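You operate a simulated robot arm through the tools that you are given. There is no shell and no other tool.

The job below is to be done with a simulated robot arm. You get a single attempt, and the scene is never put back.

TASK
Drive the proud dowels home with the mallet and sand the patch.
Fine: all three dowels home, the rough patch gone, both tools put back. Set down upright: wooden mallet. What is to be rubbed or washed off counts as gone when no trace of it is left.

It is judged by the outcome, as a careful person would: the job done as asked, and still so three seconds after it is handed in. It fails if anything else is knocked over, pushed out of place, dropped, spilled or broken.

THE ROBOT
A 7-joint arm with a two-finger parallel gripper, fixed in place. Base frame: the origin is at the foot of the arm, x ahead of it, y to its left, z up; the work surface is at about z = 0.002. Readings come in m, degrees, newtons and seconds.
With the tool pointing down near the work surface it reaches from about 0.24 to 0.62 m from the base axis. Its first joint turns from -66.0 to 66.0 degrees. Payload 2.6 kg.
Tool frame: the origin (TCP) lies between the finger pads and is the grasp point; the fingertips stand 0.03 m ahead of it; z points along the fingers, y is the line along which they close. Largest opening 0.094 m; finger width 0.028, thickness 0.01; the body of the gripper, 0.05 by 0.096 m, starts 0.055 m behind the TCP.
Orientation is told as [roll, pitch, yaw] about the base's x, y, z axes, in that order, counted from this pose: with the fingers straight down and closing along the base's y, the tool's x points along the base's -x, its y along +y and its z along -z.

THE INTERFACE
- The arm moves only by the tool send_rows. Its argument "rows" is a list of rows, each a list of 6 numbers: the shift along the tool's x, y, z in m, then the turn, a rotation vector about the tool's x, y, z in degrees. In form: [[x, y, z, ax, ay, az], ...]. A call has 1 to 20 rows; each row is the pose to reach, as a shift and turn from the pose commanded when the call began, along the tool's axes at that moment. "hand" is the opening, from 0 (shut) to 1 (fully open), set as the call begins (left out, the last holds). Each row takes 0.2 s and may step no farther than 0.05 m and 8.6 degrees from the row before; otherwise, or with a gripper value out of range, the whole call is refused. Where a pose cannot be reached the arm comes as near as it can. A force on the tool above 60 N (or 10 N above the force at the start of the call, whichever is more), or a blocked arm, ends the call early, and 0.2 s more pass. The fingers move at their own pace (about 0.072 m/s each) and stop on an object; they squeeze with about 23 N. The grip force told is the motor's: it shows also when the fingers shut on nothing. Time passes only in rows, and 0.2 s behind the last, so rows that repeat a pose let the fingers close. The reply holds the time, the measured pose of the TCP, the force on the tool along the base axes, the opening and the grip force, in the units named above and with some noise, with the torque about the TCP (base axes, N m) and any sound that the robot's microphone picked up, and new pictures: "views" is both (left out), scene, wrist or none.
- Cameras (640 x 400 px; columns grow to the right, rows downward): "scene" is fixed at [0.0422, 0.4338, 0.569]; the picture's right is [-0.73, -0.68, 0.00], its down [-0.35, 0.37, -0.86] and it looks along [0.59, -0.63, -0.51] (base axes); focal length 311 px, centre (320, 200). "wrist" rides on the gripper at [0.076, 0.014, -0.102] in the tool frame; the picture's right is [-0.18, 0.98, 0.00], its down [-0.75, -0.14, -0.64] and it looks along [-0.63, -0.12, 0.77] (tool axes); focal length 243 px, centre (320, 200). There is no depth. A picture from a camera that has moved, and an enlarged one, comes with that camera's place and axes in the base frame and with its lens.
- enlarge(camera, box): a new picture of the part [left, top, right, bottom] of that camera's present view, enlarged. It takes no simulated time.
- hand_in(): hands the job in; it is judged then, once.

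Places have to be worked out from the pictures, the camera data and where the tool is seen. Open the gripper and draw the arm clear of the work before you hand the job in, unless the task says otherwise.

The tools are called after "Emit:" by a JSON object that holds its "api" and its "payload". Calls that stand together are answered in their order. send_rows: Moves the arm, as the interface text tells. Its arguments: {"type":"object","properties":{"rows":{"type":"array","items":{"type":"array","items":{"type":"number"}}},"hand":{"type":"number"},"views":{"type":"string","enum":["both","scene","wrist","none"]}},"required":["rows"]} The other tools are called the same way: enlarge (camera, box) takes an enlarged picture of a part of a camera's view; hand_in () hands the job in.

At the start:

```text
time: 0.0
tool_pos: [0.3529, 0.0796, 0.4185]
tcp_rot: [0.0, 0.0, 0.0]
force: [0.6, 1.4, 0.2]
ft_torque: [0.02, -0.02, 0.02]
finger_gap: 0.094
grip_force: 0.1
```

scene: 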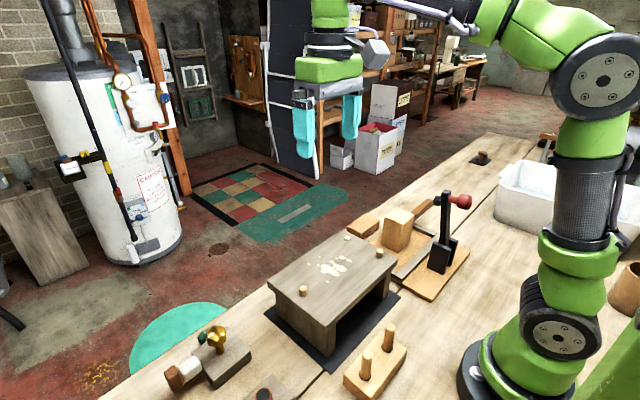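
wrist: 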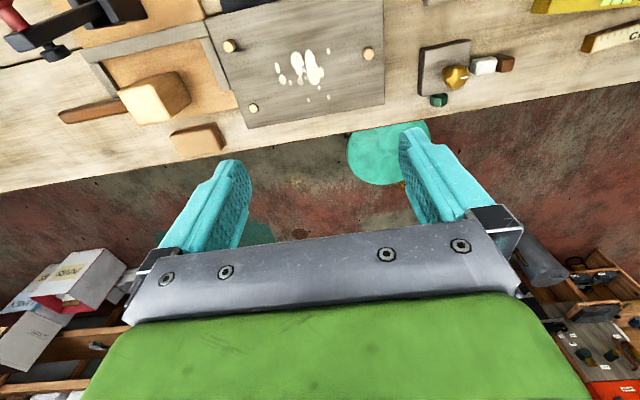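

The pictures show a bench with a stool-like piece bearing three dowels and a rough patch, a mallet on a board, and some other objects. I'll enlarge parts of both views first to identify the tools.

Emit:
{"api": "enlarge", "payload": {"camera": "scene", "box": [250, 180, 490, 330]}}

Emit:
{"api": "enlarge", "payload": {"camera": "wrist", "box": [0, 0, 320, 200]}}

Emit:
{"api": "enlarge", "payload": {"camera": "wrist", "box": [200, 0, 520, 200]}}

Emit:
{"api": "enlarge", "payload": {"camera": "scene", "box": [140, 280, 460, 400]}}

```text
2.67 times, centred on (370, 255) of scene
camera zoom: at [0.0422, 0.4338, 0.569], right [-0.73, -0.68, 0.0], down [-0.35, 0.37, -0.86], along [0.59, -0.63, -0.51], focal length 830 px, centre (187, 53)
```

zoom: 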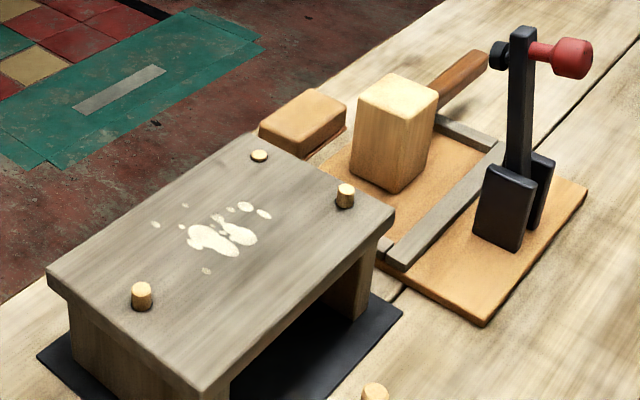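

```text
2.00 times, centred on (160, 100) of wrist
camera zoom: at [0.2769, 0.0946, 0.5207], right [0.18, 0.98, 0.0], down [0.75, -0.14, 0.64], along [0.63, -0.12, -0.77], focal length 485 px, centre (640, 400)
```

zoom: 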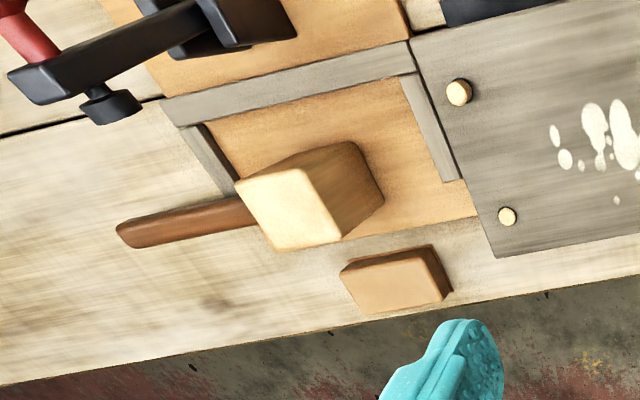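

```text
2.00 times, centred on (360, 100) of wrist
camera zoom: at [0.2769, 0.0946, 0.5207], right [0.18, 0.98, 0.0], down [0.75, -0.14, 0.64], along [0.63, -0.12, -0.77], focal length 485 px, centre (240, 400)
```

zoom: 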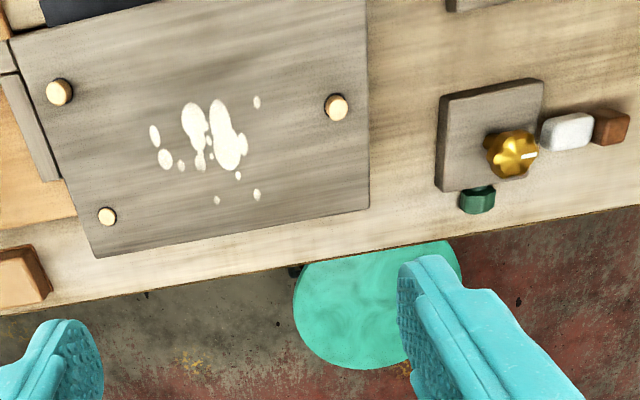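

```text
2.00 times, centred on (300, 340) of scene
camera zoom: at [0.0422, 0.4338, 0.569], right [-0.73, -0.68, 0.0], down [-0.35, 0.37, -0.86], along [0.59, -0.63, -0.51], focal length 623 px, centre (360, -80)
```

zoom: 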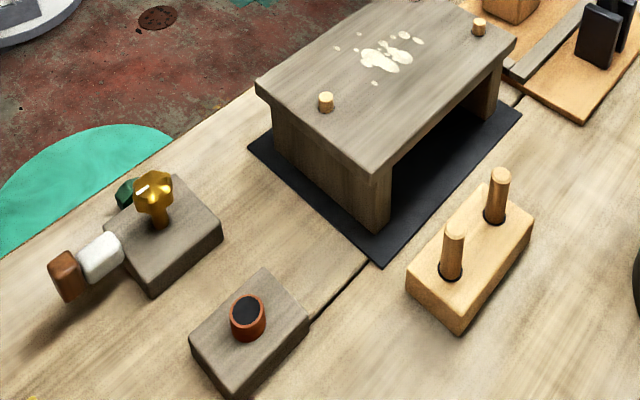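

The wooden mallet stands on its striking face with its handle along -y, head about (0.356, -0.203) with its top near z≈0.12. The sanding block is near (0.46, -0.21), and the dowels are near (0.304, -0.034), (0.351, 0.150) and (0.393, -0.035), with the stool top at about 0.115. I'll turn the tool to yaw -90 and hover high over the mallet to see it better.

Emit:
{"api": "send_rows", "payload": {"rows": [[0, -0.025, 0.008, 0, 0, 7.5], [0, -0.05, 0.016, 0, 0, 15], [-0.001, -0.075, 0.024, 0, 0, 22.5], [-0.001, -0.1, 0.032, 0, 0, 30], [-0.001, -0.125, 0.04, 0, 0, 37.5], [-0.002, -0.15, 0.048, 0, 0, 45], [-0.002, -0.175, 0.056, 0, 0, 52.5], [-0.002, -0.2, 0.064, 0, 0, 60], [-0.003, -0.225, 0.072, 0, 0, 67.5], [-0.003, -0.25, 0.08, 0, 0, 75], [-0.003, -0.27, 0.088, 0, 0, 82.5], [-0.003, -0.283, 0.096, 0, 0, 90], [-0.003, -0.283, 0.096, 0, 0, 90]], "hand": 1}}

```text
time: 2.8
tool_pos: [0.3568, -0.2026, 0.3215]
tcp_rot: [0.1, 0.0, -90.2]
force: [0.1, 0.0, -0.5]
ft_torque: [0.0, 0.03, 0.01]
finger_gap: 0.094
grip_force: 0.1
camera wrist: at [0.3719, -0.127, 0.4239], right [0.98, -0.19, 0.0], down [-0.14, -0.75, 0.64], along [-0.12, -0.63, -0.77], focal length 243 px, centre (320, 200)
```

scene: 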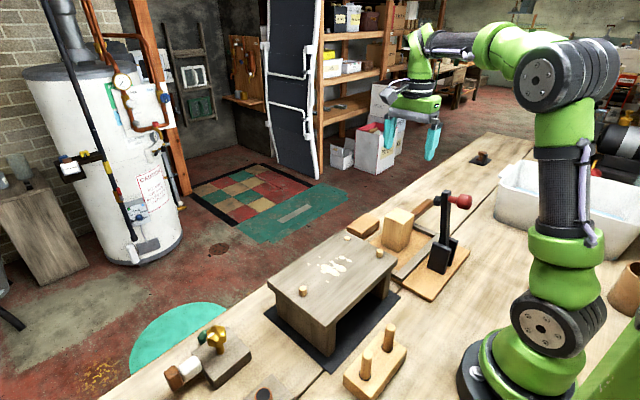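
wrist: 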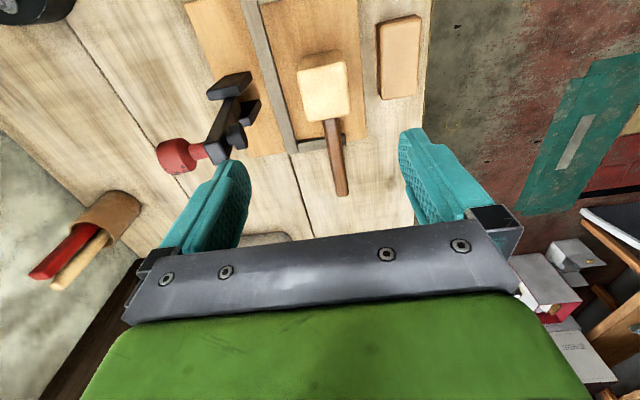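

The rotation worked. I'll enlarge the wrist view around the mallet, fence and sanding block to fix their positions.

Emit:
{"api": "enlarge", "payload": {"camera": "wrist", "box": [180, 0, 440, 200]}}

Emit:
{"api": "enlarge", "payload": {"camera": "scene", "box": [340, 180, 480, 290]}}

Emit:
{"api": "enlarge", "payload": {"camera": "scene", "box": [260, 220, 400, 310]}}

```text
2.00 times, centred on (310, 100) of wrist
camera zoom: at [0.3719, -0.127, 0.4239], right [0.98, -0.19, 0.0], down [-0.14, -0.75, 0.64], along [-0.12, -0.63, -0.77], focal length 485 px, centre (340, 400)
```

zoom: 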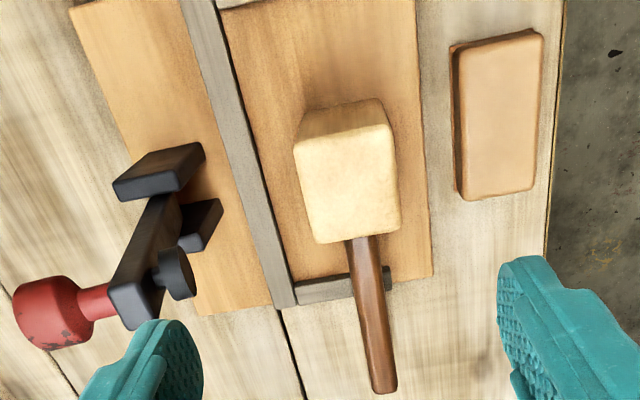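

```text
3.64 times, centred on (410, 235) of scene
camera zoom: at [0.0422, 0.4338, 0.569], right [-0.73, -0.68, 0.0], down [-0.35, 0.37, -0.86], along [0.59, -0.63, -0.51], focal length 1132 px, centre (-7, 73)
```

zoom: 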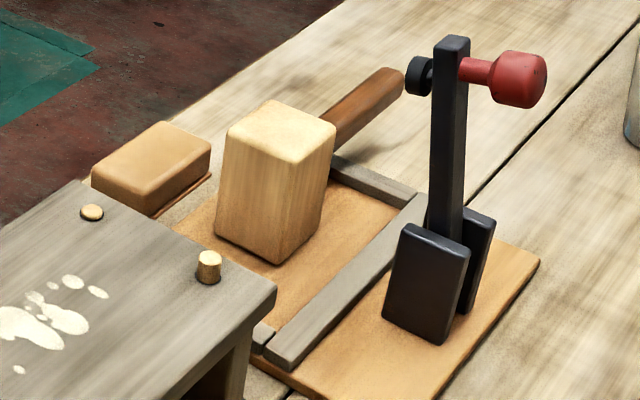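

```text
4.44 times, centred on (330, 265) of scene
camera zoom: at [0.0422, 0.4338, 0.569], right [-0.73, -0.68, 0.0], down [-0.35, 0.37, -0.86], along [0.59, -0.63, -0.51], focal length 1384 px, centre (276, -89)
```

zoom: 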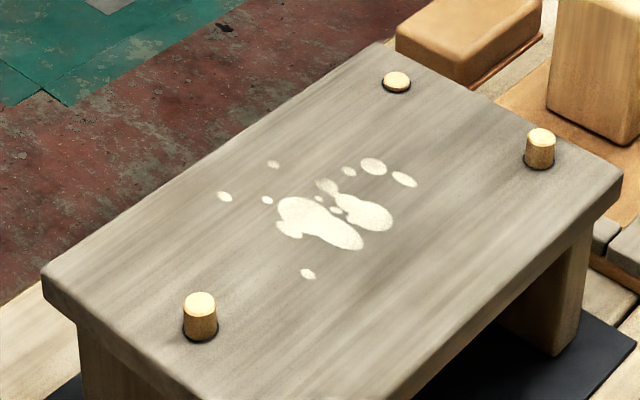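

The mallet head measures about 0.055 × 0.06, centred near (0.3615, -0.2155), top z≈0.118 on a board at z≈0.02, with its handle running straight along -y. I'll lower partway to TCP z≈0.165 and check the alignment.

Emit:
{"api": "send_rows", "payload": {"rows": [[-0.006, 0.002, 0.03, 0, 0, 0], [-0.013, 0.0045, 0.06, 0, 0, 0], [-0.013, 0.0045, 0.09, 0, 0, 0], [-0.013, 0.0045, 0.12, 0, 0, 0], [-0.013, 0.0045, 0.14, 0, 0, 0], [-0.013, 0.0045, 0.156, 0, 0, 0], [-0.013, 0.0045, 0.156, 0, 0, 0]]}}

```text
time: 4.4
tool_pos: [0.3599, -0.2166, 0.1653]
tcp_rot: [0.0, 0.0, -89.9]
force: [0.1, -1.0, -0.5]
ft_torque: [-0.03, 0.01, 0.0]
finger_gap: 0.0937
grip_force: 0.0
camera wrist: at [0.3745, -0.1388, 0.2682], right [0.98, -0.18, 0.0], down [-0.14, -0.75, 0.64], along [-0.12, -0.63, -0.77], focal length 243 px, centre (320, 200)
```

scene: 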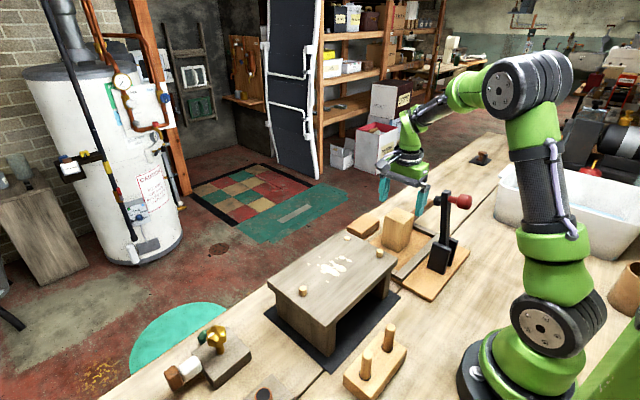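
wrist: 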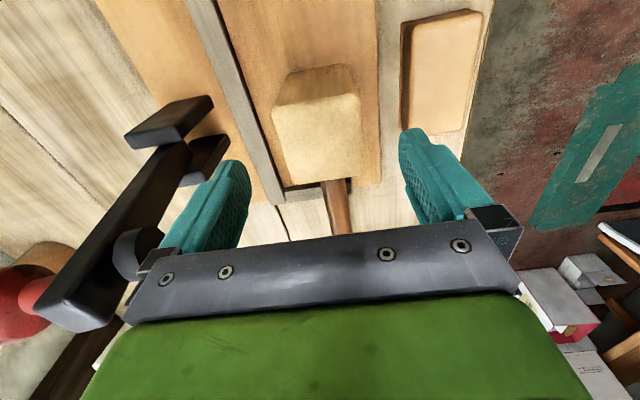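

The head lies centred between the fingers, and the clamp lever at x≈0.257 to 0.285 is clear of the gripper body. I'll descend to TCP z≈0.067, so the palm is just above the head top, watching the force.

Emit:
{"api": "send_rows", "payload": {"rows": [[0.001, 0.001, 0.025, 0, 0, 0], [0.002, 0.001, 0.05, 0, 0, 0], [0.002, 0.001, 0.07, 0, 0, 0], [0.002, 0.001, 0.085, 0, 0, 0], [0.002, 0.001, 0.092, 0, 0, 0], [0.002, 0.001, 0.098, 0, 0, 0], [0.002, 0.001, 0.098, 0, 0, 0]]}}

```text
time: 6.0
tool_pos: [0.3608, -0.2136, 0.068]
tcp_rot: [0.1, 0.0, -90.0]
force: [-0.2, 0.5, 0.6]
ft_torque: [-0.05, 0.03, 0.01]
finger_gap: 0.094
grip_force: 0.1
camera wrist: at [0.3754, -0.137, 0.1705], right [0.98, -0.18, 0.0], down [-0.14, -0.75, 0.64], along [-0.12, -0.63, -0.77], focal length 243 px, centre (320, 200)
```

scene: 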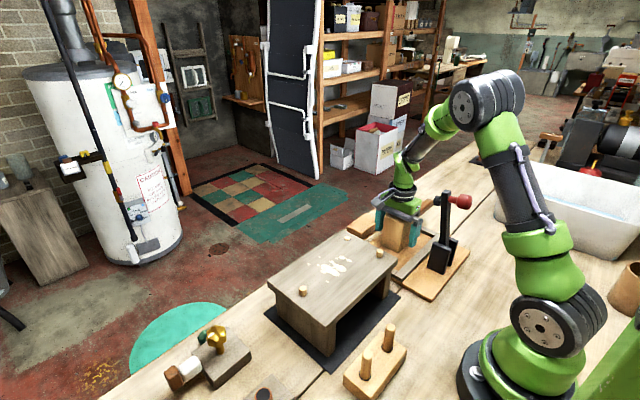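
wrist: 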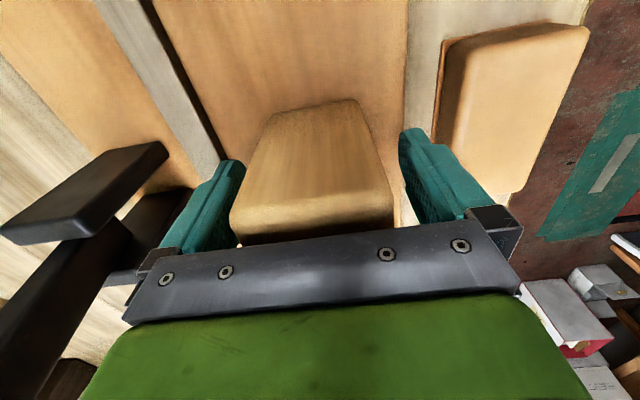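

The head is between the fingers, with no contact force. I'll close the gripper on it.

Emit:
{"api": "send_rows", "payload": {"rows": [[0, 0, 0, 0, 0, 0], [0, 0, 0, 0, 0, 0], [0, 0, 0, 0, 0, 0], [0, 0, 0, 0, 0, 0], [0, 0, 0, 0, 0, 0]], "hand": 0}}

```text
time: 7.2
tool_pos: [0.3598, -0.2137, 0.0672]
tcp_rot: [0.0, 0.0, -90.0]
force: [-0.5, -0.7, 0.4]
ft_torque: [0.04, -0.03, -0.02]
finger_gap: 0.064
grip_force: 22.9
camera wrist: at [0.3754, -0.137, 0.1706], right [0.98, -0.18, 0.0], down [-0.14, -0.75, 0.64], along [-0.12, -0.63, -0.77], focal length 243 px, centre (320, 200)
```

scene: 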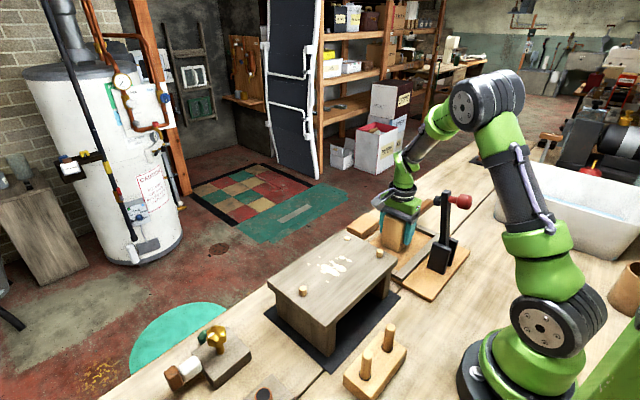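
wrist: 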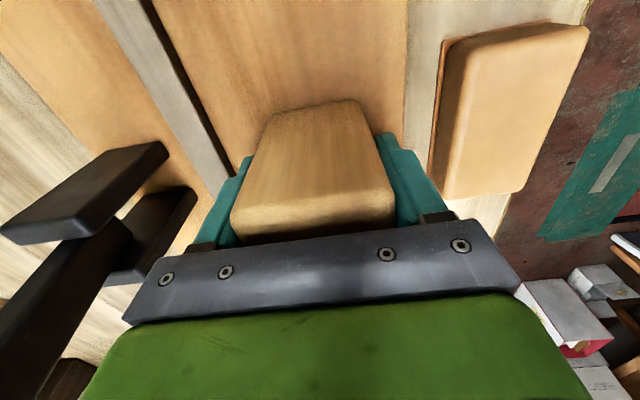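

The grip is solid: gap 0.064 at 22.9 N, with the TCP at (0.360, -0.2137, 0.0675), which I'll use as the return pose. Next I lift straight up clear of the clamp lever.

Emit:
{"api": "send_rows", "payload": {"rows": [[0, 0, -0.01, 0, 0, 0], [0, 0, -0.03, 0, 0, 0], [0, 0, -0.06, 0, 0, 0], [0, 0, -0.09, 0, 0, 0], [0, 0, -0.12, 0, 0, 0], [0, 0, -0.15, 0, 0, 0], [0, 0, -0.175, 0, 0, 0], [0, 0, -0.19, 0, 0, 0], [0, 0, -0.19, 0, 0, 0]]}}

```text
time: 9.2
tool_pos: [0.359, -0.2157, 0.2589]
tcp_rot: [0.1, 0.1, -90.1]
force: [0.3, -0.3, -3.1]
ft_torque: [0.15, 0.04, 0.02]
finger_gap: 0.0639
grip_force: 22.5
camera wrist: at [0.3747, -0.1385, 0.3614], right [0.98, -0.18, 0.0], down [-0.14, -0.75, 0.64], along [-0.12, -0.63, -0.77], focal length 243 px, centre (320, 200)
```

scene: 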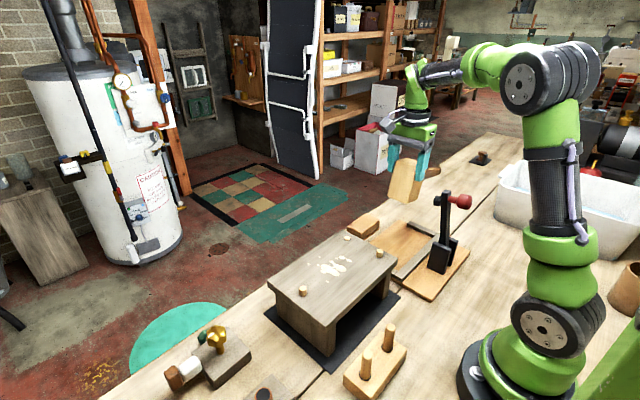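
wrist: 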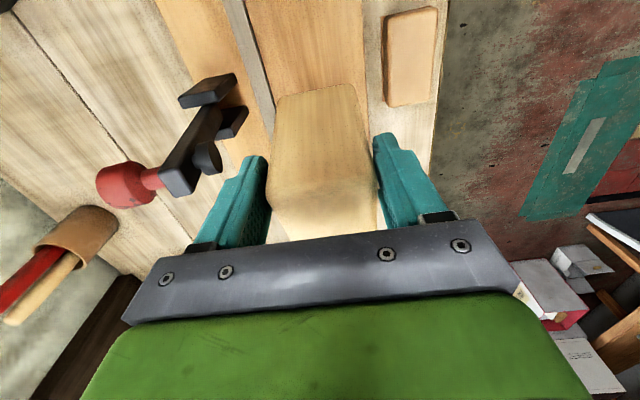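

The mallet is lifted, about 3 N. I'll enlarge the scene to check whether it tilted in the grip.

Emit:
{"api": "enlarge", "payload": {"camera": "scene", "box": [350, 90, 490, 220]}}

Emit:
{"api": "enlarge", "payload": {"camera": "wrist", "box": [200, 0, 480, 250]}}

```text
3.08 times, centred on (420, 155) of scene
camera zoom: at [0.0422, 0.4338, 0.569], right [-0.73, -0.68, 0.0], down [-0.35, 0.37, -0.86], along [0.59, -0.63, -0.51], focal length 958 px, centre (12, 338)
```

zoom: 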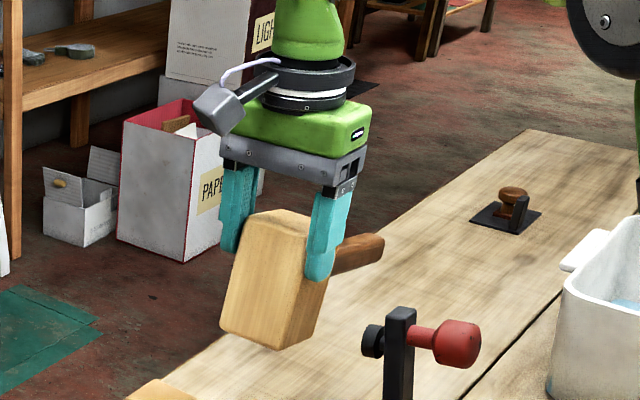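

```text
1.60 times, centred on (340, 125) of wrist
camera zoom: at [0.3747, -0.1385, 0.3614], right [0.98, -0.18, 0.0], down [-0.14, -0.75, 0.64], along [-0.12, -0.63, -0.77], focal length 388 px, centre (288, 320)
```

zoom: 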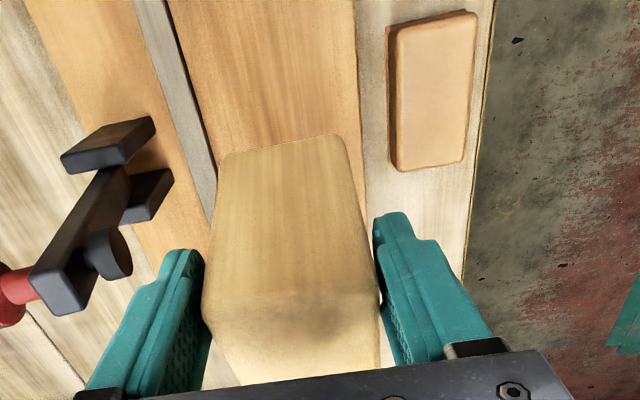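

The mallet has drooped about 13° about the finger axis, because the handle side is heavier and there was a gap below the palm. I'll set it back down where it was and regrip closer to its balance point with the palm flush on the head, starting by lowering to just above the board.

Emit:
{"api": "send_rows", "payload": {"rows": [[0, 0, 0.03, 0, 0, 0], [0, 0, 0.06, 0, 0, 0], [0, 0, 0.09, 0, 0, 0], [0, 0, 0.12, 0, 0, 0], [0, 0, 0.145, 0, 0, 0], [0, 0, 0.165, 0, 0, 0], [0, 0, 0.175, 0, 0, 0], [0, 0, 0.18, 0, 0, 0], [0, 0, 0.183, 0, 0, 0], [0, 0, 0.186, 0, 0, 0], [0, 0, 0.188, 0, 0, 0], [0, 0, 0.19, 0, 0, 0], [0, 0, 0.19, 0, 0, 0]]}}

```text
time: 12.0
tool_pos: [0.3604, -0.2164, 0.0691]
tcp_rot: [0.2, -0.1, -89.9]
force: [0.9, -1.8, 20.9]
ft_torque: [0.03, 0.18, -0.1]
finger_gap: 0.0643
grip_force: 23.2
camera wrist: at [0.3755, -0.1386, 0.1712], right [0.98, -0.18, 0.0], down [-0.14, -0.75, 0.64], along [-0.12, -0.63, -0.77], focal length 243 px, centre (320, 200)
```

scene: 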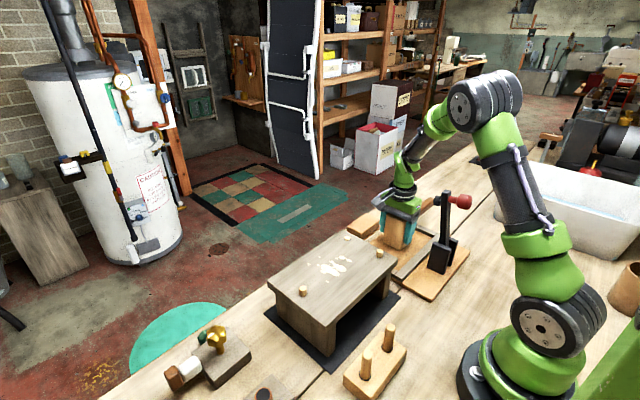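
wrist: 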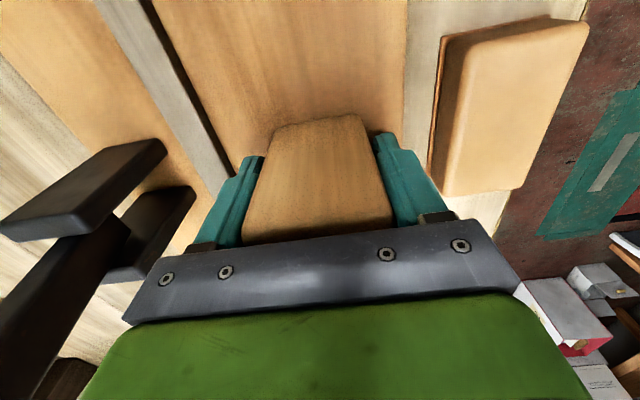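

It's down, with 21 N of press and the head nearly straight again. I'll open the fingers and look.

Emit:
{"api": "send_rows", "payload": {"rows": [[0, 0, -0.002, 0, 0, 0], [0, 0, -0.002, 0, 0, 0], [0, 0, -0.002, 0, 0, 0], [0, 0, -0.002, 0, 0, 0]], "hand": 1}}

```text
time: 13.0
tool_pos: [0.3602, -0.2152, 0.0694]
tcp_rot: [0.0, 0.0, -90.0]
force: [0.0, 0.1, 0.3]
ft_torque: [0.01, 0.0, 0.01]
finger_gap: 0.0941
grip_force: 0.0
camera wrist: at [0.3752, -0.1378, 0.1727], right [0.98, -0.18, 0.0], down [-0.14, -0.75, 0.64], along [-0.12, -0.63, -0.77], focal length 243 px, centre (320, 200)
```

scene: 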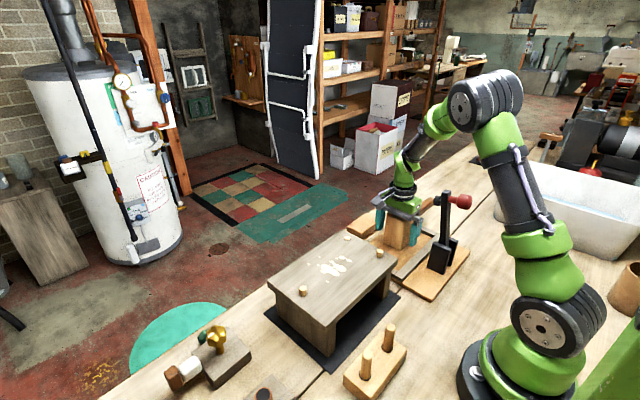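
wrist: 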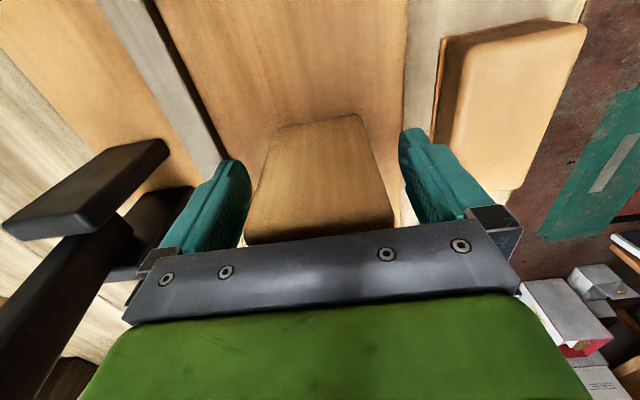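

The gripper is open, but the head's near edge seems about 1 cm further toward -y than before. I'll check whether the mallet stands straight.

Emit:
{"api": "enlarge", "payload": {"camera": "scene", "box": [340, 170, 480, 280]}}

Emit:
{"api": "enlarge", "payload": {"camera": "wrist", "box": [200, 80, 440, 260]}}

```text
3.64 times, centred on (410, 225) of scene
camera zoom: at [0.0422, 0.4338, 0.569], right [-0.73, -0.68, 0.0], down [-0.35, 0.37, -0.86], along [0.59, -0.63, -0.51], focal length 1132 px, centre (-7, 109)
```

zoom: 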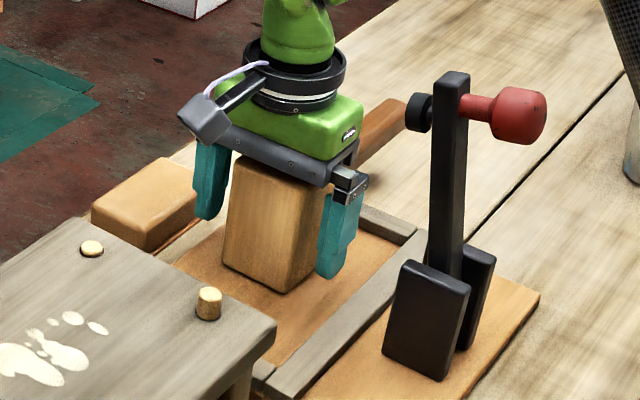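

```text
2.22 times, centred on (320, 170) of wrist
camera zoom: at [0.3752, -0.1378, 0.1727], right [0.98, -0.18, 0.0], down [-0.14, -0.75, 0.64], along [-0.12, -0.63, -0.77], focal length 539 px, centre (320, 267)
```

zoom: 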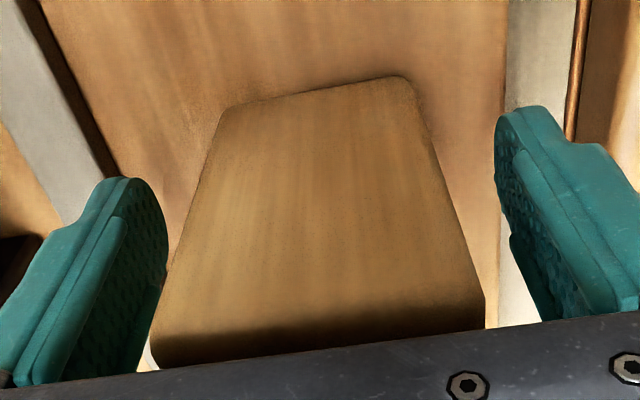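

The mallet stands straight on the board, now about 10 mm toward -y (head centre ≈ (0.36, -0.2255)). I'll slide to y≈-0.239, nearer its balance point, and ease down until the palm touches the head top.

Emit:
{"api": "send_rows", "payload": {"rows": [[-0.012, 0, 0, 0, 0, 0], [-0.024, 0, 0, 0, 0, 0], [-0.024, 0, 0.002, 0, 0, 0], [-0.024, 0, 0.003, 0, 0, 0], [-0.024, 0, 0.004, 0, 0, 0], [-0.024, 0, 0.004, 0, 0, 0]], "views": "none"}}

Emit:
{"api": "send_rows", "payload": {"rows": [[0, 0, 0.001, 0, 0, 0], [0, 0, 0.002, 0, 0, 0], [0, 0, 0.002, 0, 0, 0]], "views": "none"}}

```text
time: 14.4
tool_pos: [0.3608, -0.2374, 0.0659]
tcp_rot: [0.0, 0.0, -90.0]
force: [-0.7, -0.4, 0.3]
ft_torque: [-0.02, 0.02, -0.04]
finger_gap: 0.0943
grip_force: 0.0
```

```text
time: 15.2
tool_pos: [0.3606, -0.2386, 0.0646]
tcp_rot: [-0.1, 0.1, -90.0]
force: [0.0, 0.1, 0.7]
ft_torque: [-0.04, -0.01, -0.01]
finger_gap: 0.0937
grip_force: 0.1
```

There is still no contact at TCP z≈0.0645, so I'll keep creeping down in 1 mm steps.

Emit:
{"api": "send_rows", "payload": {"rows": [[0, 0, 0.001, 0, 0, 0], [0, 0, 0.002, 0, 0, 0], [0, 0, 0.002, 0, 0, 0]], "views": "none"}}

Emit:
{"api": "send_rows", "payload": {"rows": [[0, 0, 0.001, 0, 0, 0], [0, 0, 0.002, 0, 0, 0], [0, 0, 0.002, 0, 0, 0]], "views": "wrist"}}

```text
time: 16.0
tool_pos: [0.3611, -0.2381, 0.0636]
tcp_rot: [0.0, 0.0, -90.0]
force: [0.3, -0.2, -0.1]
ft_torque: [0.02, 0.04, 0.04]
finger_gap: 0.0941
grip_force: 0.1
```

```text
time: 16.8
tool_pos: [0.361, -0.2381, 0.0607]
tcp_rot: [0.0, 0.1, -90.0]
force: [0.0, -0.2, -0.1]
ft_torque: [0.05, -0.05, -0.03]
finger_gap: 0.0942
grip_force: 0.0
camera wrist: at [0.3759, -0.1612, 0.1626], right [0.98, -0.18, 0.0], down [-0.14, -0.75, 0.64], along [-0.12, -0.63, -0.77], focal length 243 px, centre (320, 200)
```

wrist: 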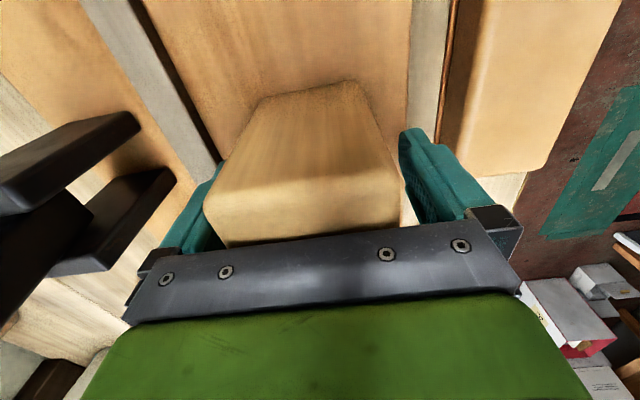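

There's still free space, so I'll continue down carefully. The fingertips are near z≈0.03, above the board at about 0.02.

Emit:
{"api": "send_rows", "payload": {"rows": [[0, 0, 0.001, 0, 0, 0], [0, 0, 0.002, 0, 0, 0], [0, 0, 0.002, 0, 0, 0]], "views": "none"}}

Emit:
{"api": "send_rows", "payload": {"rows": [[0, 0, 0.001, 0, 0, 0], [0, 0, 0.002, 0, 0, 0], [0, 0, 0.002, 0, 0, 0]], "views": "none"}}

```text
time: 17.6
tool_pos: [0.3624, -0.2384, 0.0585]
tcp_rot: [-0.1, 0.0, -90.0]
force: [0.3, -0.3, 0.2]
ft_torque: [0.03, 0.03, 0.01]
finger_gap: 0.094
grip_force: 0.1
```

```text
time: 18.4
tool_pos: [0.3609, -0.2383, 0.0572]
tcp_rot: [0.1, 0.0, -90.1]
force: [-5.3, 4.1, 13.2]
ft_torque: [-0.14, -0.13, -0.04]
finger_gap: 0.0938
grip_force: 0.0
```

Contact of about 13 N at TCP z≈0.057. I'll check in the pictures whether it's the palm on the head or the fingertips on the board.

Emit:
{"api": "enlarge", "payload": {"camera": "wrist", "box": [120, 80, 540, 340]}}

Emit:
{"api": "enlarge", "payload": {"camera": "scene", "box": [350, 170, 470, 270]}}

```text
1.52 times, centred on (330, 210) of wrist
camera zoom: at [0.376, -0.1619, 0.1596], right [0.98, -0.18, 0.0], down [-0.14, -0.75, 0.64], along [-0.12, -0.63, -0.77], focal length 370 px, centre (305, 185)
```

zoom: 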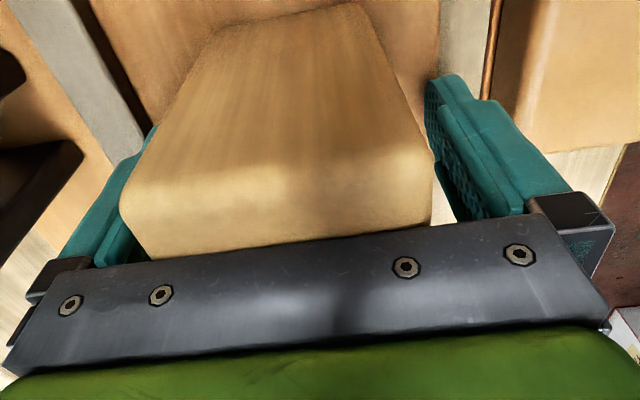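

```text
4.00 times, centred on (410, 220) of scene
camera zoom: at [0.0421, 0.4339, 0.5689], right [-0.73, -0.68, 0.0], down [-0.35, 0.37, -0.86], along [0.59, -0.63, -0.51], focal length 1245 px, centre (-40, 120)
```

zoom: 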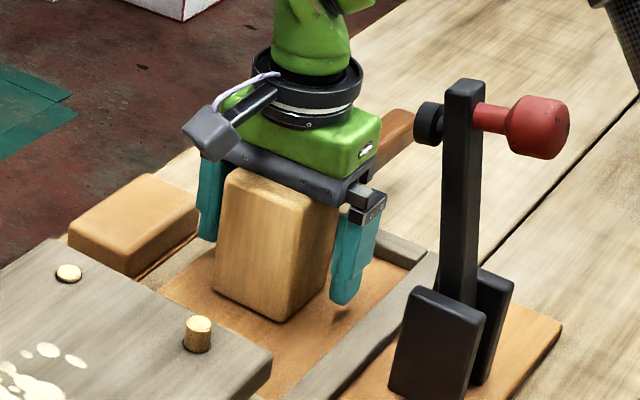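

The palm rests on the head top and the fingertips still clear the board. I'll relieve the press slightly and close.

Emit:
{"api": "send_rows", "payload": {"rows": [[0, 0, -0.0007, 0, 0, 0], [0, 0, -0.0007, 0, 0, 0], [0, 0, -0.0007, 0, 0, 0], [0, 0, -0.0007, 0, 0, 0], [0, 0, -0.0007, 0, 0, 0]], "hand": 0, "views": "none"}}

Emit:
{"api": "send_rows", "payload": {"rows": [[0, 0, -0.01, 0, 0, 0], [0, 0, -0.03, 0, 0, 0], [0, 0, -0.06, 0, 0, 0], [0, 0, -0.09, 0, 0, 0], [0, 0, -0.12, 0, 0, 0], [0, 0, -0.15, 0, 0, 0], [0, 0, -0.18, 0, 0, 0], [0, 0, -0.2, 0, 0, 0], [0, 0, -0.2, 0, 0, 0]]}}

```text
time: 19.6
tool_pos: [0.3615, -0.2369, 0.0565]
tcp_rot: [0.0, 0.0, -90.0]
force: [-2.7, -0.5, 5.0]
ft_torque: [-0.06, -0.04, -0.03]
finger_gap: 0.0643
grip_force: 22.7
```

```text
time: 21.6
tool_pos: [0.3606, -0.2393, 0.2573]
tcp_rot: [0.0, 0.1, -90.0]
force: [-0.1, -0.2, -3.0]
ft_torque: [0.07, 0.01, 0.03]
finger_gap: 0.0643
grip_force: 23.0
camera wrist: at [0.3755, -0.1631, 0.3594], right [0.98, -0.18, 0.0], down [-0.14, -0.75, 0.64], along [-0.12, -0.63, -0.77], focal length 243 px, centre (320, 200)
```

scene: 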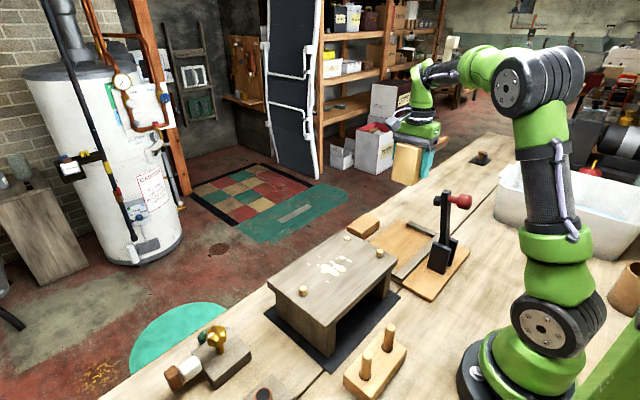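
wrist: 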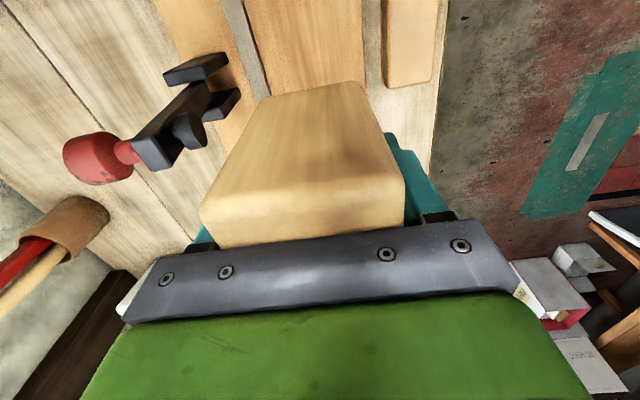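

The mallet is level now. I'll enlarge to confirm that, and look at the emptied tray for later placement.

Emit:
{"api": "enlarge", "payload": {"camera": "scene", "box": [340, 100, 500, 300]}}

Emit:
{"api": "enlarge", "payload": {"camera": "wrist", "box": [120, 0, 460, 250]}}

```text
2.00 times, centred on (420, 200) of scene
camera zoom: at [0.0422, 0.4338, 0.569], right [-0.73, -0.68, 0.0], down [-0.35, 0.37, -0.86], along [0.59, -0.63, -0.51], focal length 623 px, centre (120, 200)
```

zoom: 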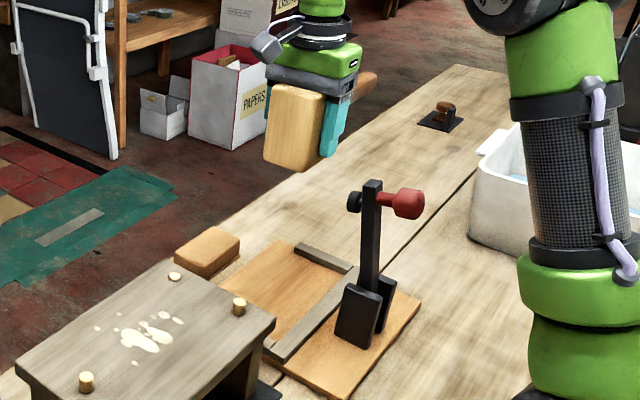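

```text
1.60 times, centred on (290, 125) of wrist
camera zoom: at [0.3755, -0.1631, 0.3594], right [0.98, -0.18, 0.0], down [-0.14, -0.75, 0.64], along [-0.12, -0.63, -0.77], focal length 388 px, centre (368, 320)
```

zoom: 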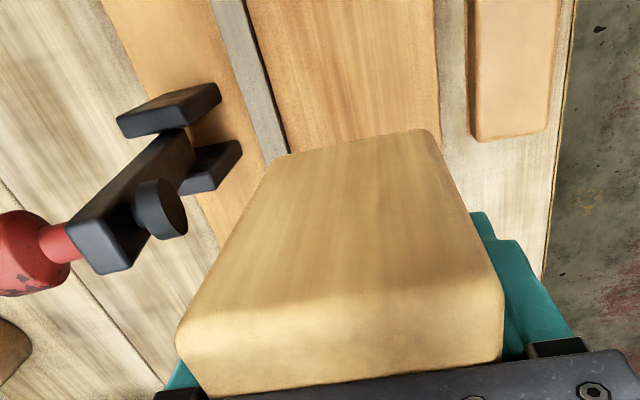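

The mallet is flush and level. Next I carry it at height to above dowel A (≈(0.305, -0.037)), swinging the handle 30° toward +x to keep it away from the clamp lever.

Emit:
{"api": "send_rows", "payload": {"rows": [[0.03, -0.005, 0, 0, 0, -5], [0.065, -0.012, 0, 0, 0, -10], [0.1, -0.022, 0, 0, 0, -15], [0.135, -0.034, 0, 0, 0, -20], [0.17, -0.046, 0, 0, 0, -25], [0.195, -0.053, 0, 0, 0, -30], [0.2023, -0.0556, 0.01, 0, 0, -30], [0.2023, -0.0556, 0.03, 0, 0, -30], [0.2023, -0.0556, 0.05, 0, 0, -30], [0.2023, -0.0556, 0.052, 0, 0, -30]]}}

```text
time: 23.8
tool_pos: [0.3054, -0.0363, 0.2034]
tcp_rot: [0.1, 0.0, -59.9]
force: [0.9, 0.4, -3.1]
ft_torque: [0.06, 0.05, -0.01]
finger_gap: 0.0644
grip_force: 22.8
camera wrist: at [0.2802, 0.0374, 0.3059], right [0.94, 0.33, 0.0], down [0.25, -0.72, 0.64], along [0.21, -0.61, -0.77], focal length 243 px, centre (320, 200)
```

scene: 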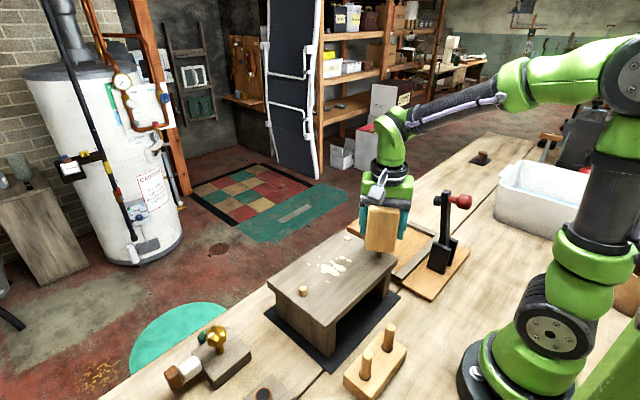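
wrist: 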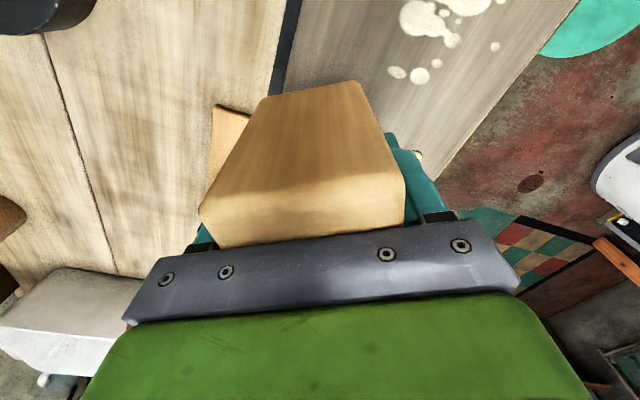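

Emit:
{"api": "enlarge", "payload": {"camera": "scene", "box": [310, 180, 450, 290]}}

```text
3.64 times, centred on (380, 235) of scene
camera zoom: at [0.0422, 0.4338, 0.569], right [-0.73, -0.68, 0.0], down [-0.35, 0.37, -0.86], along [0.59, -0.63, -0.51], focal length 1132 px, centre (102, 73)
```

zoom: 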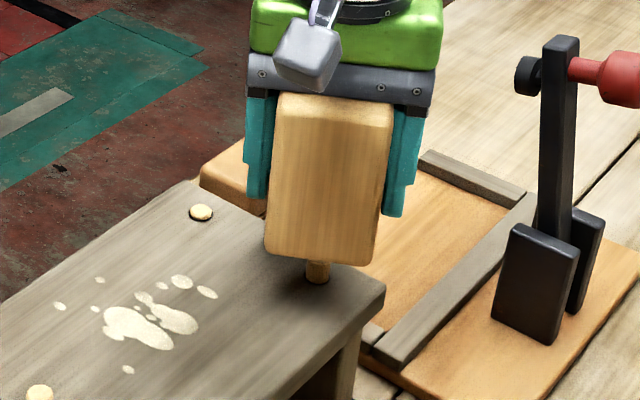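

The mallet face hangs right over dowel A. I'll lower gently until it makes contact.

Emit:
{"api": "send_rows", "payload": {"rows": [[0, 0, 0.015, 0, 0, 0], [0, 0, 0.024, 0, 0, 0], [0, 0, 0.029, 0, 0, 0], [0, 0, 0.032, 0, 0, 0], [0, 0, 0.034, 0, 0, 0], [0, 0, 0.036, 0, 0, 0]], "views": "scene"}}

```text
time: 25.2
tool_pos: [0.3051, -0.0358, 0.1689]
tcp_rot: [0.1, 0.1, -60.0]
force: [-0.1, -1.1, 4.0]
ft_torque: [0.03, 0.02, -0.02]
finger_gap: 0.0643
grip_force: 23.2
```

scene: 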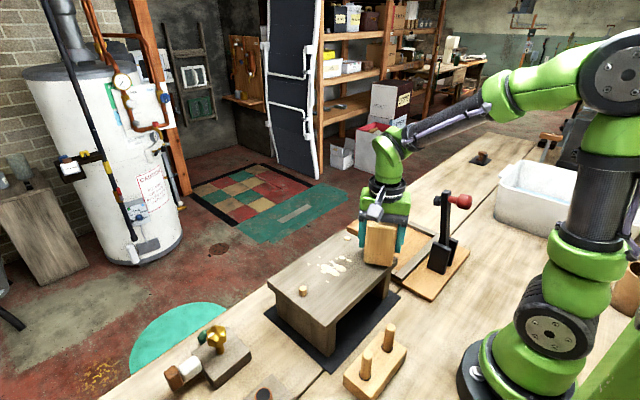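

First contact at TCP z≈0.169, so A's top is at z≈0.131. I'll press further in small steps to see whether it sinks.

Emit:
{"api": "send_rows", "payload": {"rows": [[0, 0, 0.001, 0, 0, 0], [0, 0, 0.002, 0, 0, 0], [0, 0, 0.003, 0, 0, 0], [0, 0, 0.004, 0, 0, 0], [0, 0, 0.005, 0, 0, 0]], "views": "scene"}}

```text
time: 26.4
tool_pos: [0.3056, -0.0357, 0.1632]
tcp_rot: [-0.1, 0.0, -59.9]
force: [-0.8, -0.9, 5.0]
ft_torque: [0.02, 0.05, -0.01]
finger_gap: 0.0642
grip_force: 23.1
```

scene: 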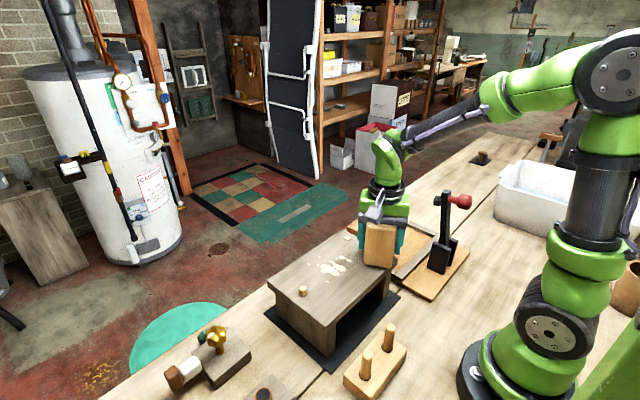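

The dowel is sinking under about 8 N with the TCP down 5.7 mm. I'll continue pressing until it bottoms out.

Emit:
{"api": "send_rows", "payload": {"rows": [[0, 0, 0.001, 0, 0, 0], [0, 0, 0.002, 0, 0, 0], [0, 0, 0.003, 0, 0, 0], [0, 0, 0.004, 0, 0, 0], [0, 0, 0.005, 0, 0, 0]], "views": "none"}}

Emit:
{"api": "send_rows", "payload": {"rows": [[0, 0, 0.001, 0, 0, 0], [0, 0, 0.002, 0, 0, 0], [0, 0, 0.003, 0, 0, 0], [0, 0, 0.003, 0, 0, 0]], "views": "scene"}}

```text
time: 27.6
tool_pos: [0.3067, -0.0371, 0.1613]
tcp_rot: [0.4, -0.3, -60.1]
force: [-4.4, 0.8, 47.5]
ft_torque: [-0.19, 0.41, -0.02]
finger_gap: 0.0643
grip_force: 23.2
```

```text
time: 28.1
tool_pos: [0.3094, -0.0365, 0.163]
tcp_rot: [0.8, -0.5, -60.0]
force: [-3.3, 0.9, 16.7]
ft_torque: [0.02, 0.36, 0.0]
finger_gap: 0.0643
grip_force: 22.7
stopped in row 2: the force on the tool passed its limit at 61 N (the readings are from after the stop); the commanded pose is now the measured one
```

scene: 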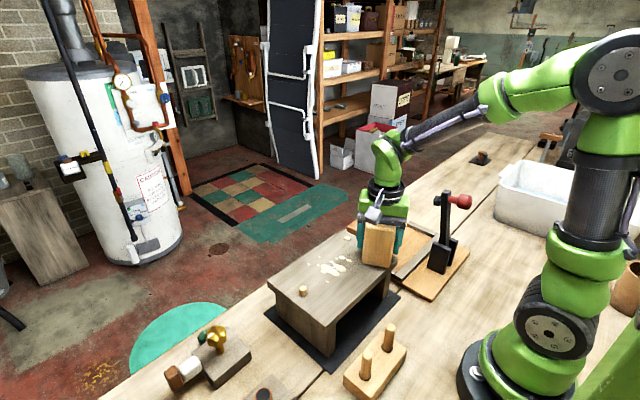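

Resistance rose to 61 N at TCP z≈0.161, so the dowel sank about 7 to 8 mm and stopped. I'll lift and look at it.

Emit:
{"api": "send_rows", "payload": {"rows": [[0, 0, -0.01, 0, 0, 0], [0, 0, -0.03, 0, 0, 0], [0, 0, -0.05, 0, 0, 0], [0, 0, -0.05, 0, 0, 0]], "views": "scene"}}

Emit:
{"api": "enlarge", "payload": {"camera": "scene", "box": [310, 180, 450, 290]}}

```text
time: 29.1
tool_pos: [0.3074, -0.0367, 0.2112]
tcp_rot: [0.5, -0.5, -60.0]
force: [0.5, 0.1, -2.6]
ft_torque: [0.07, 0.02, 0.05]
finger_gap: 0.0644
grip_force: 23.4
```

scene: 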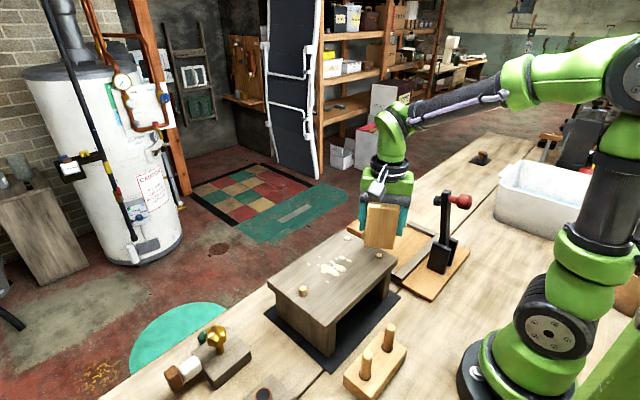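

```text
3.64 times, centred on (380, 235) of scene
camera zoom: at [0.0422, 0.4338, 0.569], right [-0.73, -0.68, 0.0], down [-0.35, 0.37, -0.86], along [0.59, -0.63, -0.51], focal length 1132 px, centre (102, 73)
```

zoom: 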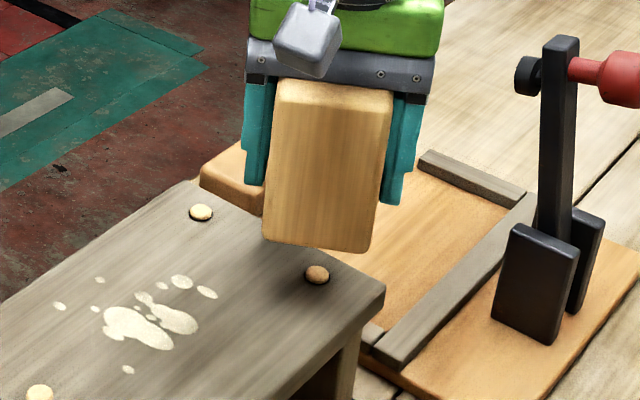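

Dowel A now sits like C. I'll compare the two closely.

Emit:
{"api": "enlarge", "payload": {"camera": "scene", "box": [335, 225, 395, 262]}}

Emit:
{"api": "enlarge", "payload": {"camera": "scene", "box": [280, 225, 360, 305]}}

```text
10.67 times, centred on (365, 244) of scene
camera zoom: at [0.0422, 0.4338, 0.569], right [-0.73, -0.68, 0.0], down [-0.35, 0.37, -0.86], along [0.59, -0.63, -0.51], focal length 3321 px, centre (-160, -264)
```

zoom: 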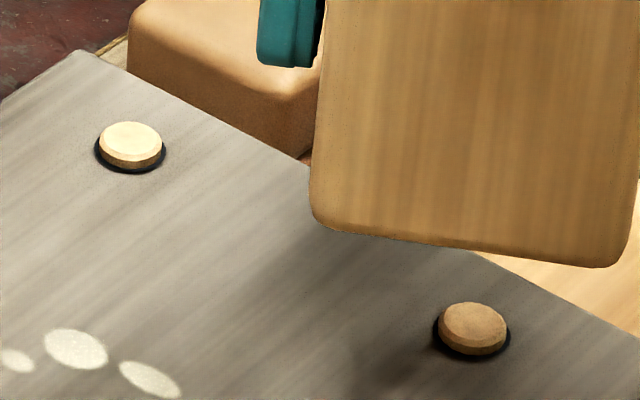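

```text
5.00 times, centred on (320, 265) of scene
camera zoom: at [0.0422, 0.4338, 0.569], right [-0.73, -0.68, 0.0], down [-0.35, 0.37, -0.86], along [0.59, -0.63, -0.51], focal length 1557 px, centre (320, -125)
```

zoom: 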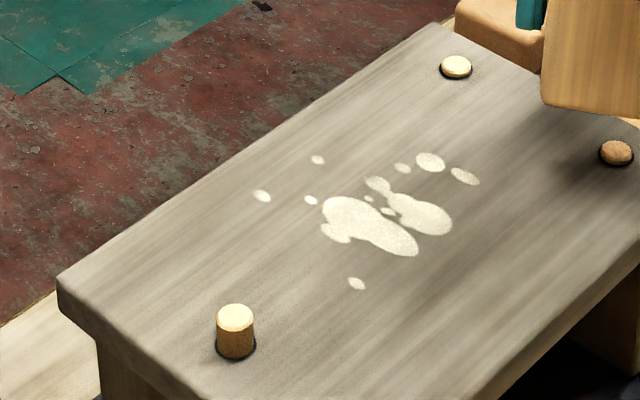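

A and C both stand about 3 mm proud, so A looks home and C probably was already. I'll confirm with a gentle press on C at (0.395, -0.038), moving there while correcting the slight tilt.

Emit:
{"api": "send_rows", "payload": {"rows": [[-0.015, 0.025, 0, 0.2, -0.1, 0], [-0.03, 0.05, 0, 0.5, -0.2, 0], [-0.0449, 0.0752, 0, 0.7, -0.3, 0], [-0.0449, 0.0752, 0.02, 0.7, -0.3, 0], [-0.0449, 0.0752, 0.035, 0.7, -0.3, 0], [-0.0449, 0.0752, 0.041, 0.7, -0.3, 0], [-0.0449, 0.0752, 0.041, 0.7, -0.3, 0]], "views": "scene"}}

Emit:
{"api": "enlarge", "payload": {"camera": "scene", "box": [310, 170, 450, 280]}}

```text
time: 30.7
tool_pos: [0.3961, -0.0364, 0.1697]
tcp_rot: [-0.1, -0.6, -60.1]
force: [0.6, -0.4, -4.4]
ft_torque: [0.09, 0.02, 0.01]
finger_gap: 0.0646
grip_force: 23.0
```

scene: 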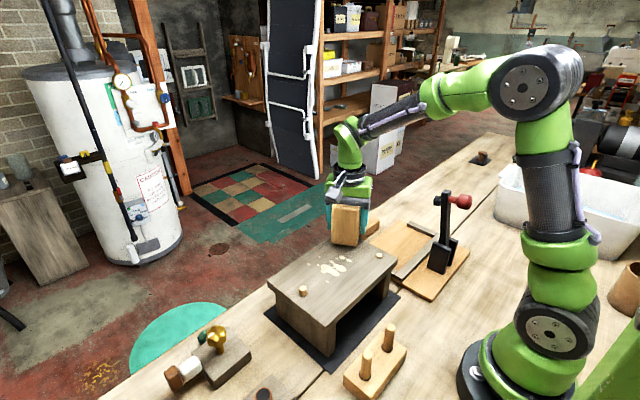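

```text
3.64 times, centred on (380, 225) of scene
camera zoom: at [0.0422, 0.4338, 0.569], right [-0.73, -0.68, 0.0], down [-0.35, 0.37, -0.86], along [0.59, -0.63, -0.51], focal length 1132 px, centre (102, 109)
```

zoom: 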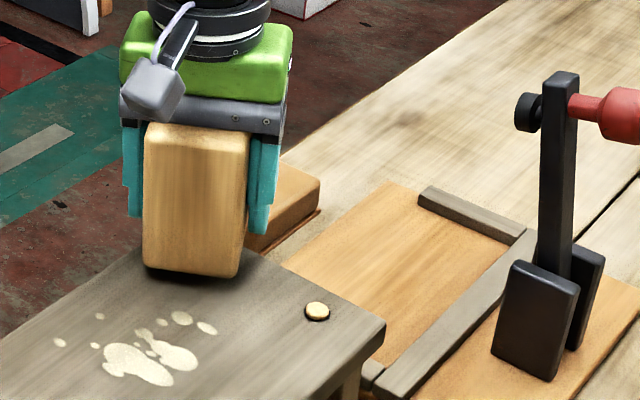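

The mallet is over C. I'll lower it to feel for contact.

Emit:
{"api": "send_rows", "payload": {"rows": [[0, 0, 0.003, 0, 0.4, 0], [0, 0, 0.005, 0, 0.4, 0], [0, 0, 0.006, 0, 0.4, 0], [0, 0, 0.007, 0, 0.4, 0]], "views": "none"}}

Emit:
{"api": "send_rows", "payload": {"rows": [[0, 0, 0.001, 0, 0, 0], [0, 0, 0.002, 0, 0, 0]], "views": "none"}}

```text
time: 31.7
tool_pos: [0.3966, -0.037, 0.1639]
tcp_rot: [-0.2, -0.3, -60.1]
force: [0.2, -0.2, -3.2]
ft_torque: [0.05, 0.04, 0.0]
finger_gap: 0.0641
grip_force: 23.3
```

```text
time: 32.3
tool_pos: [0.3964, -0.0383, 0.1626]
tcp_rot: [-0.1, -0.4, -60.0]
force: [-0.5, 0.7, 0.7]
ft_torque: [0.07, 0.05, 0.04]
finger_gap: 0.0641
grip_force: 23.0
```

Emit:
{"api": "send_rows", "payload": {"rows": [[0, 0, 0.001, 0, 0, 0], [0, 0, 0.002, 0, 0, 0], [0, 0, 0.003, 0, 0, 0], [0, 0, 0.003, 0, 0, 0]], "views": "none"}}

```text
time: 33.3
tool_pos: [0.3968, -0.0386, 0.1616]
tcp_rot: [0.4, -0.6, -60.1]
force: [-2.1, -0.5, 39.7]
ft_torque: [-0.04, 0.32, 0.02]
finger_gap: 0.0644
grip_force: 22.4
```

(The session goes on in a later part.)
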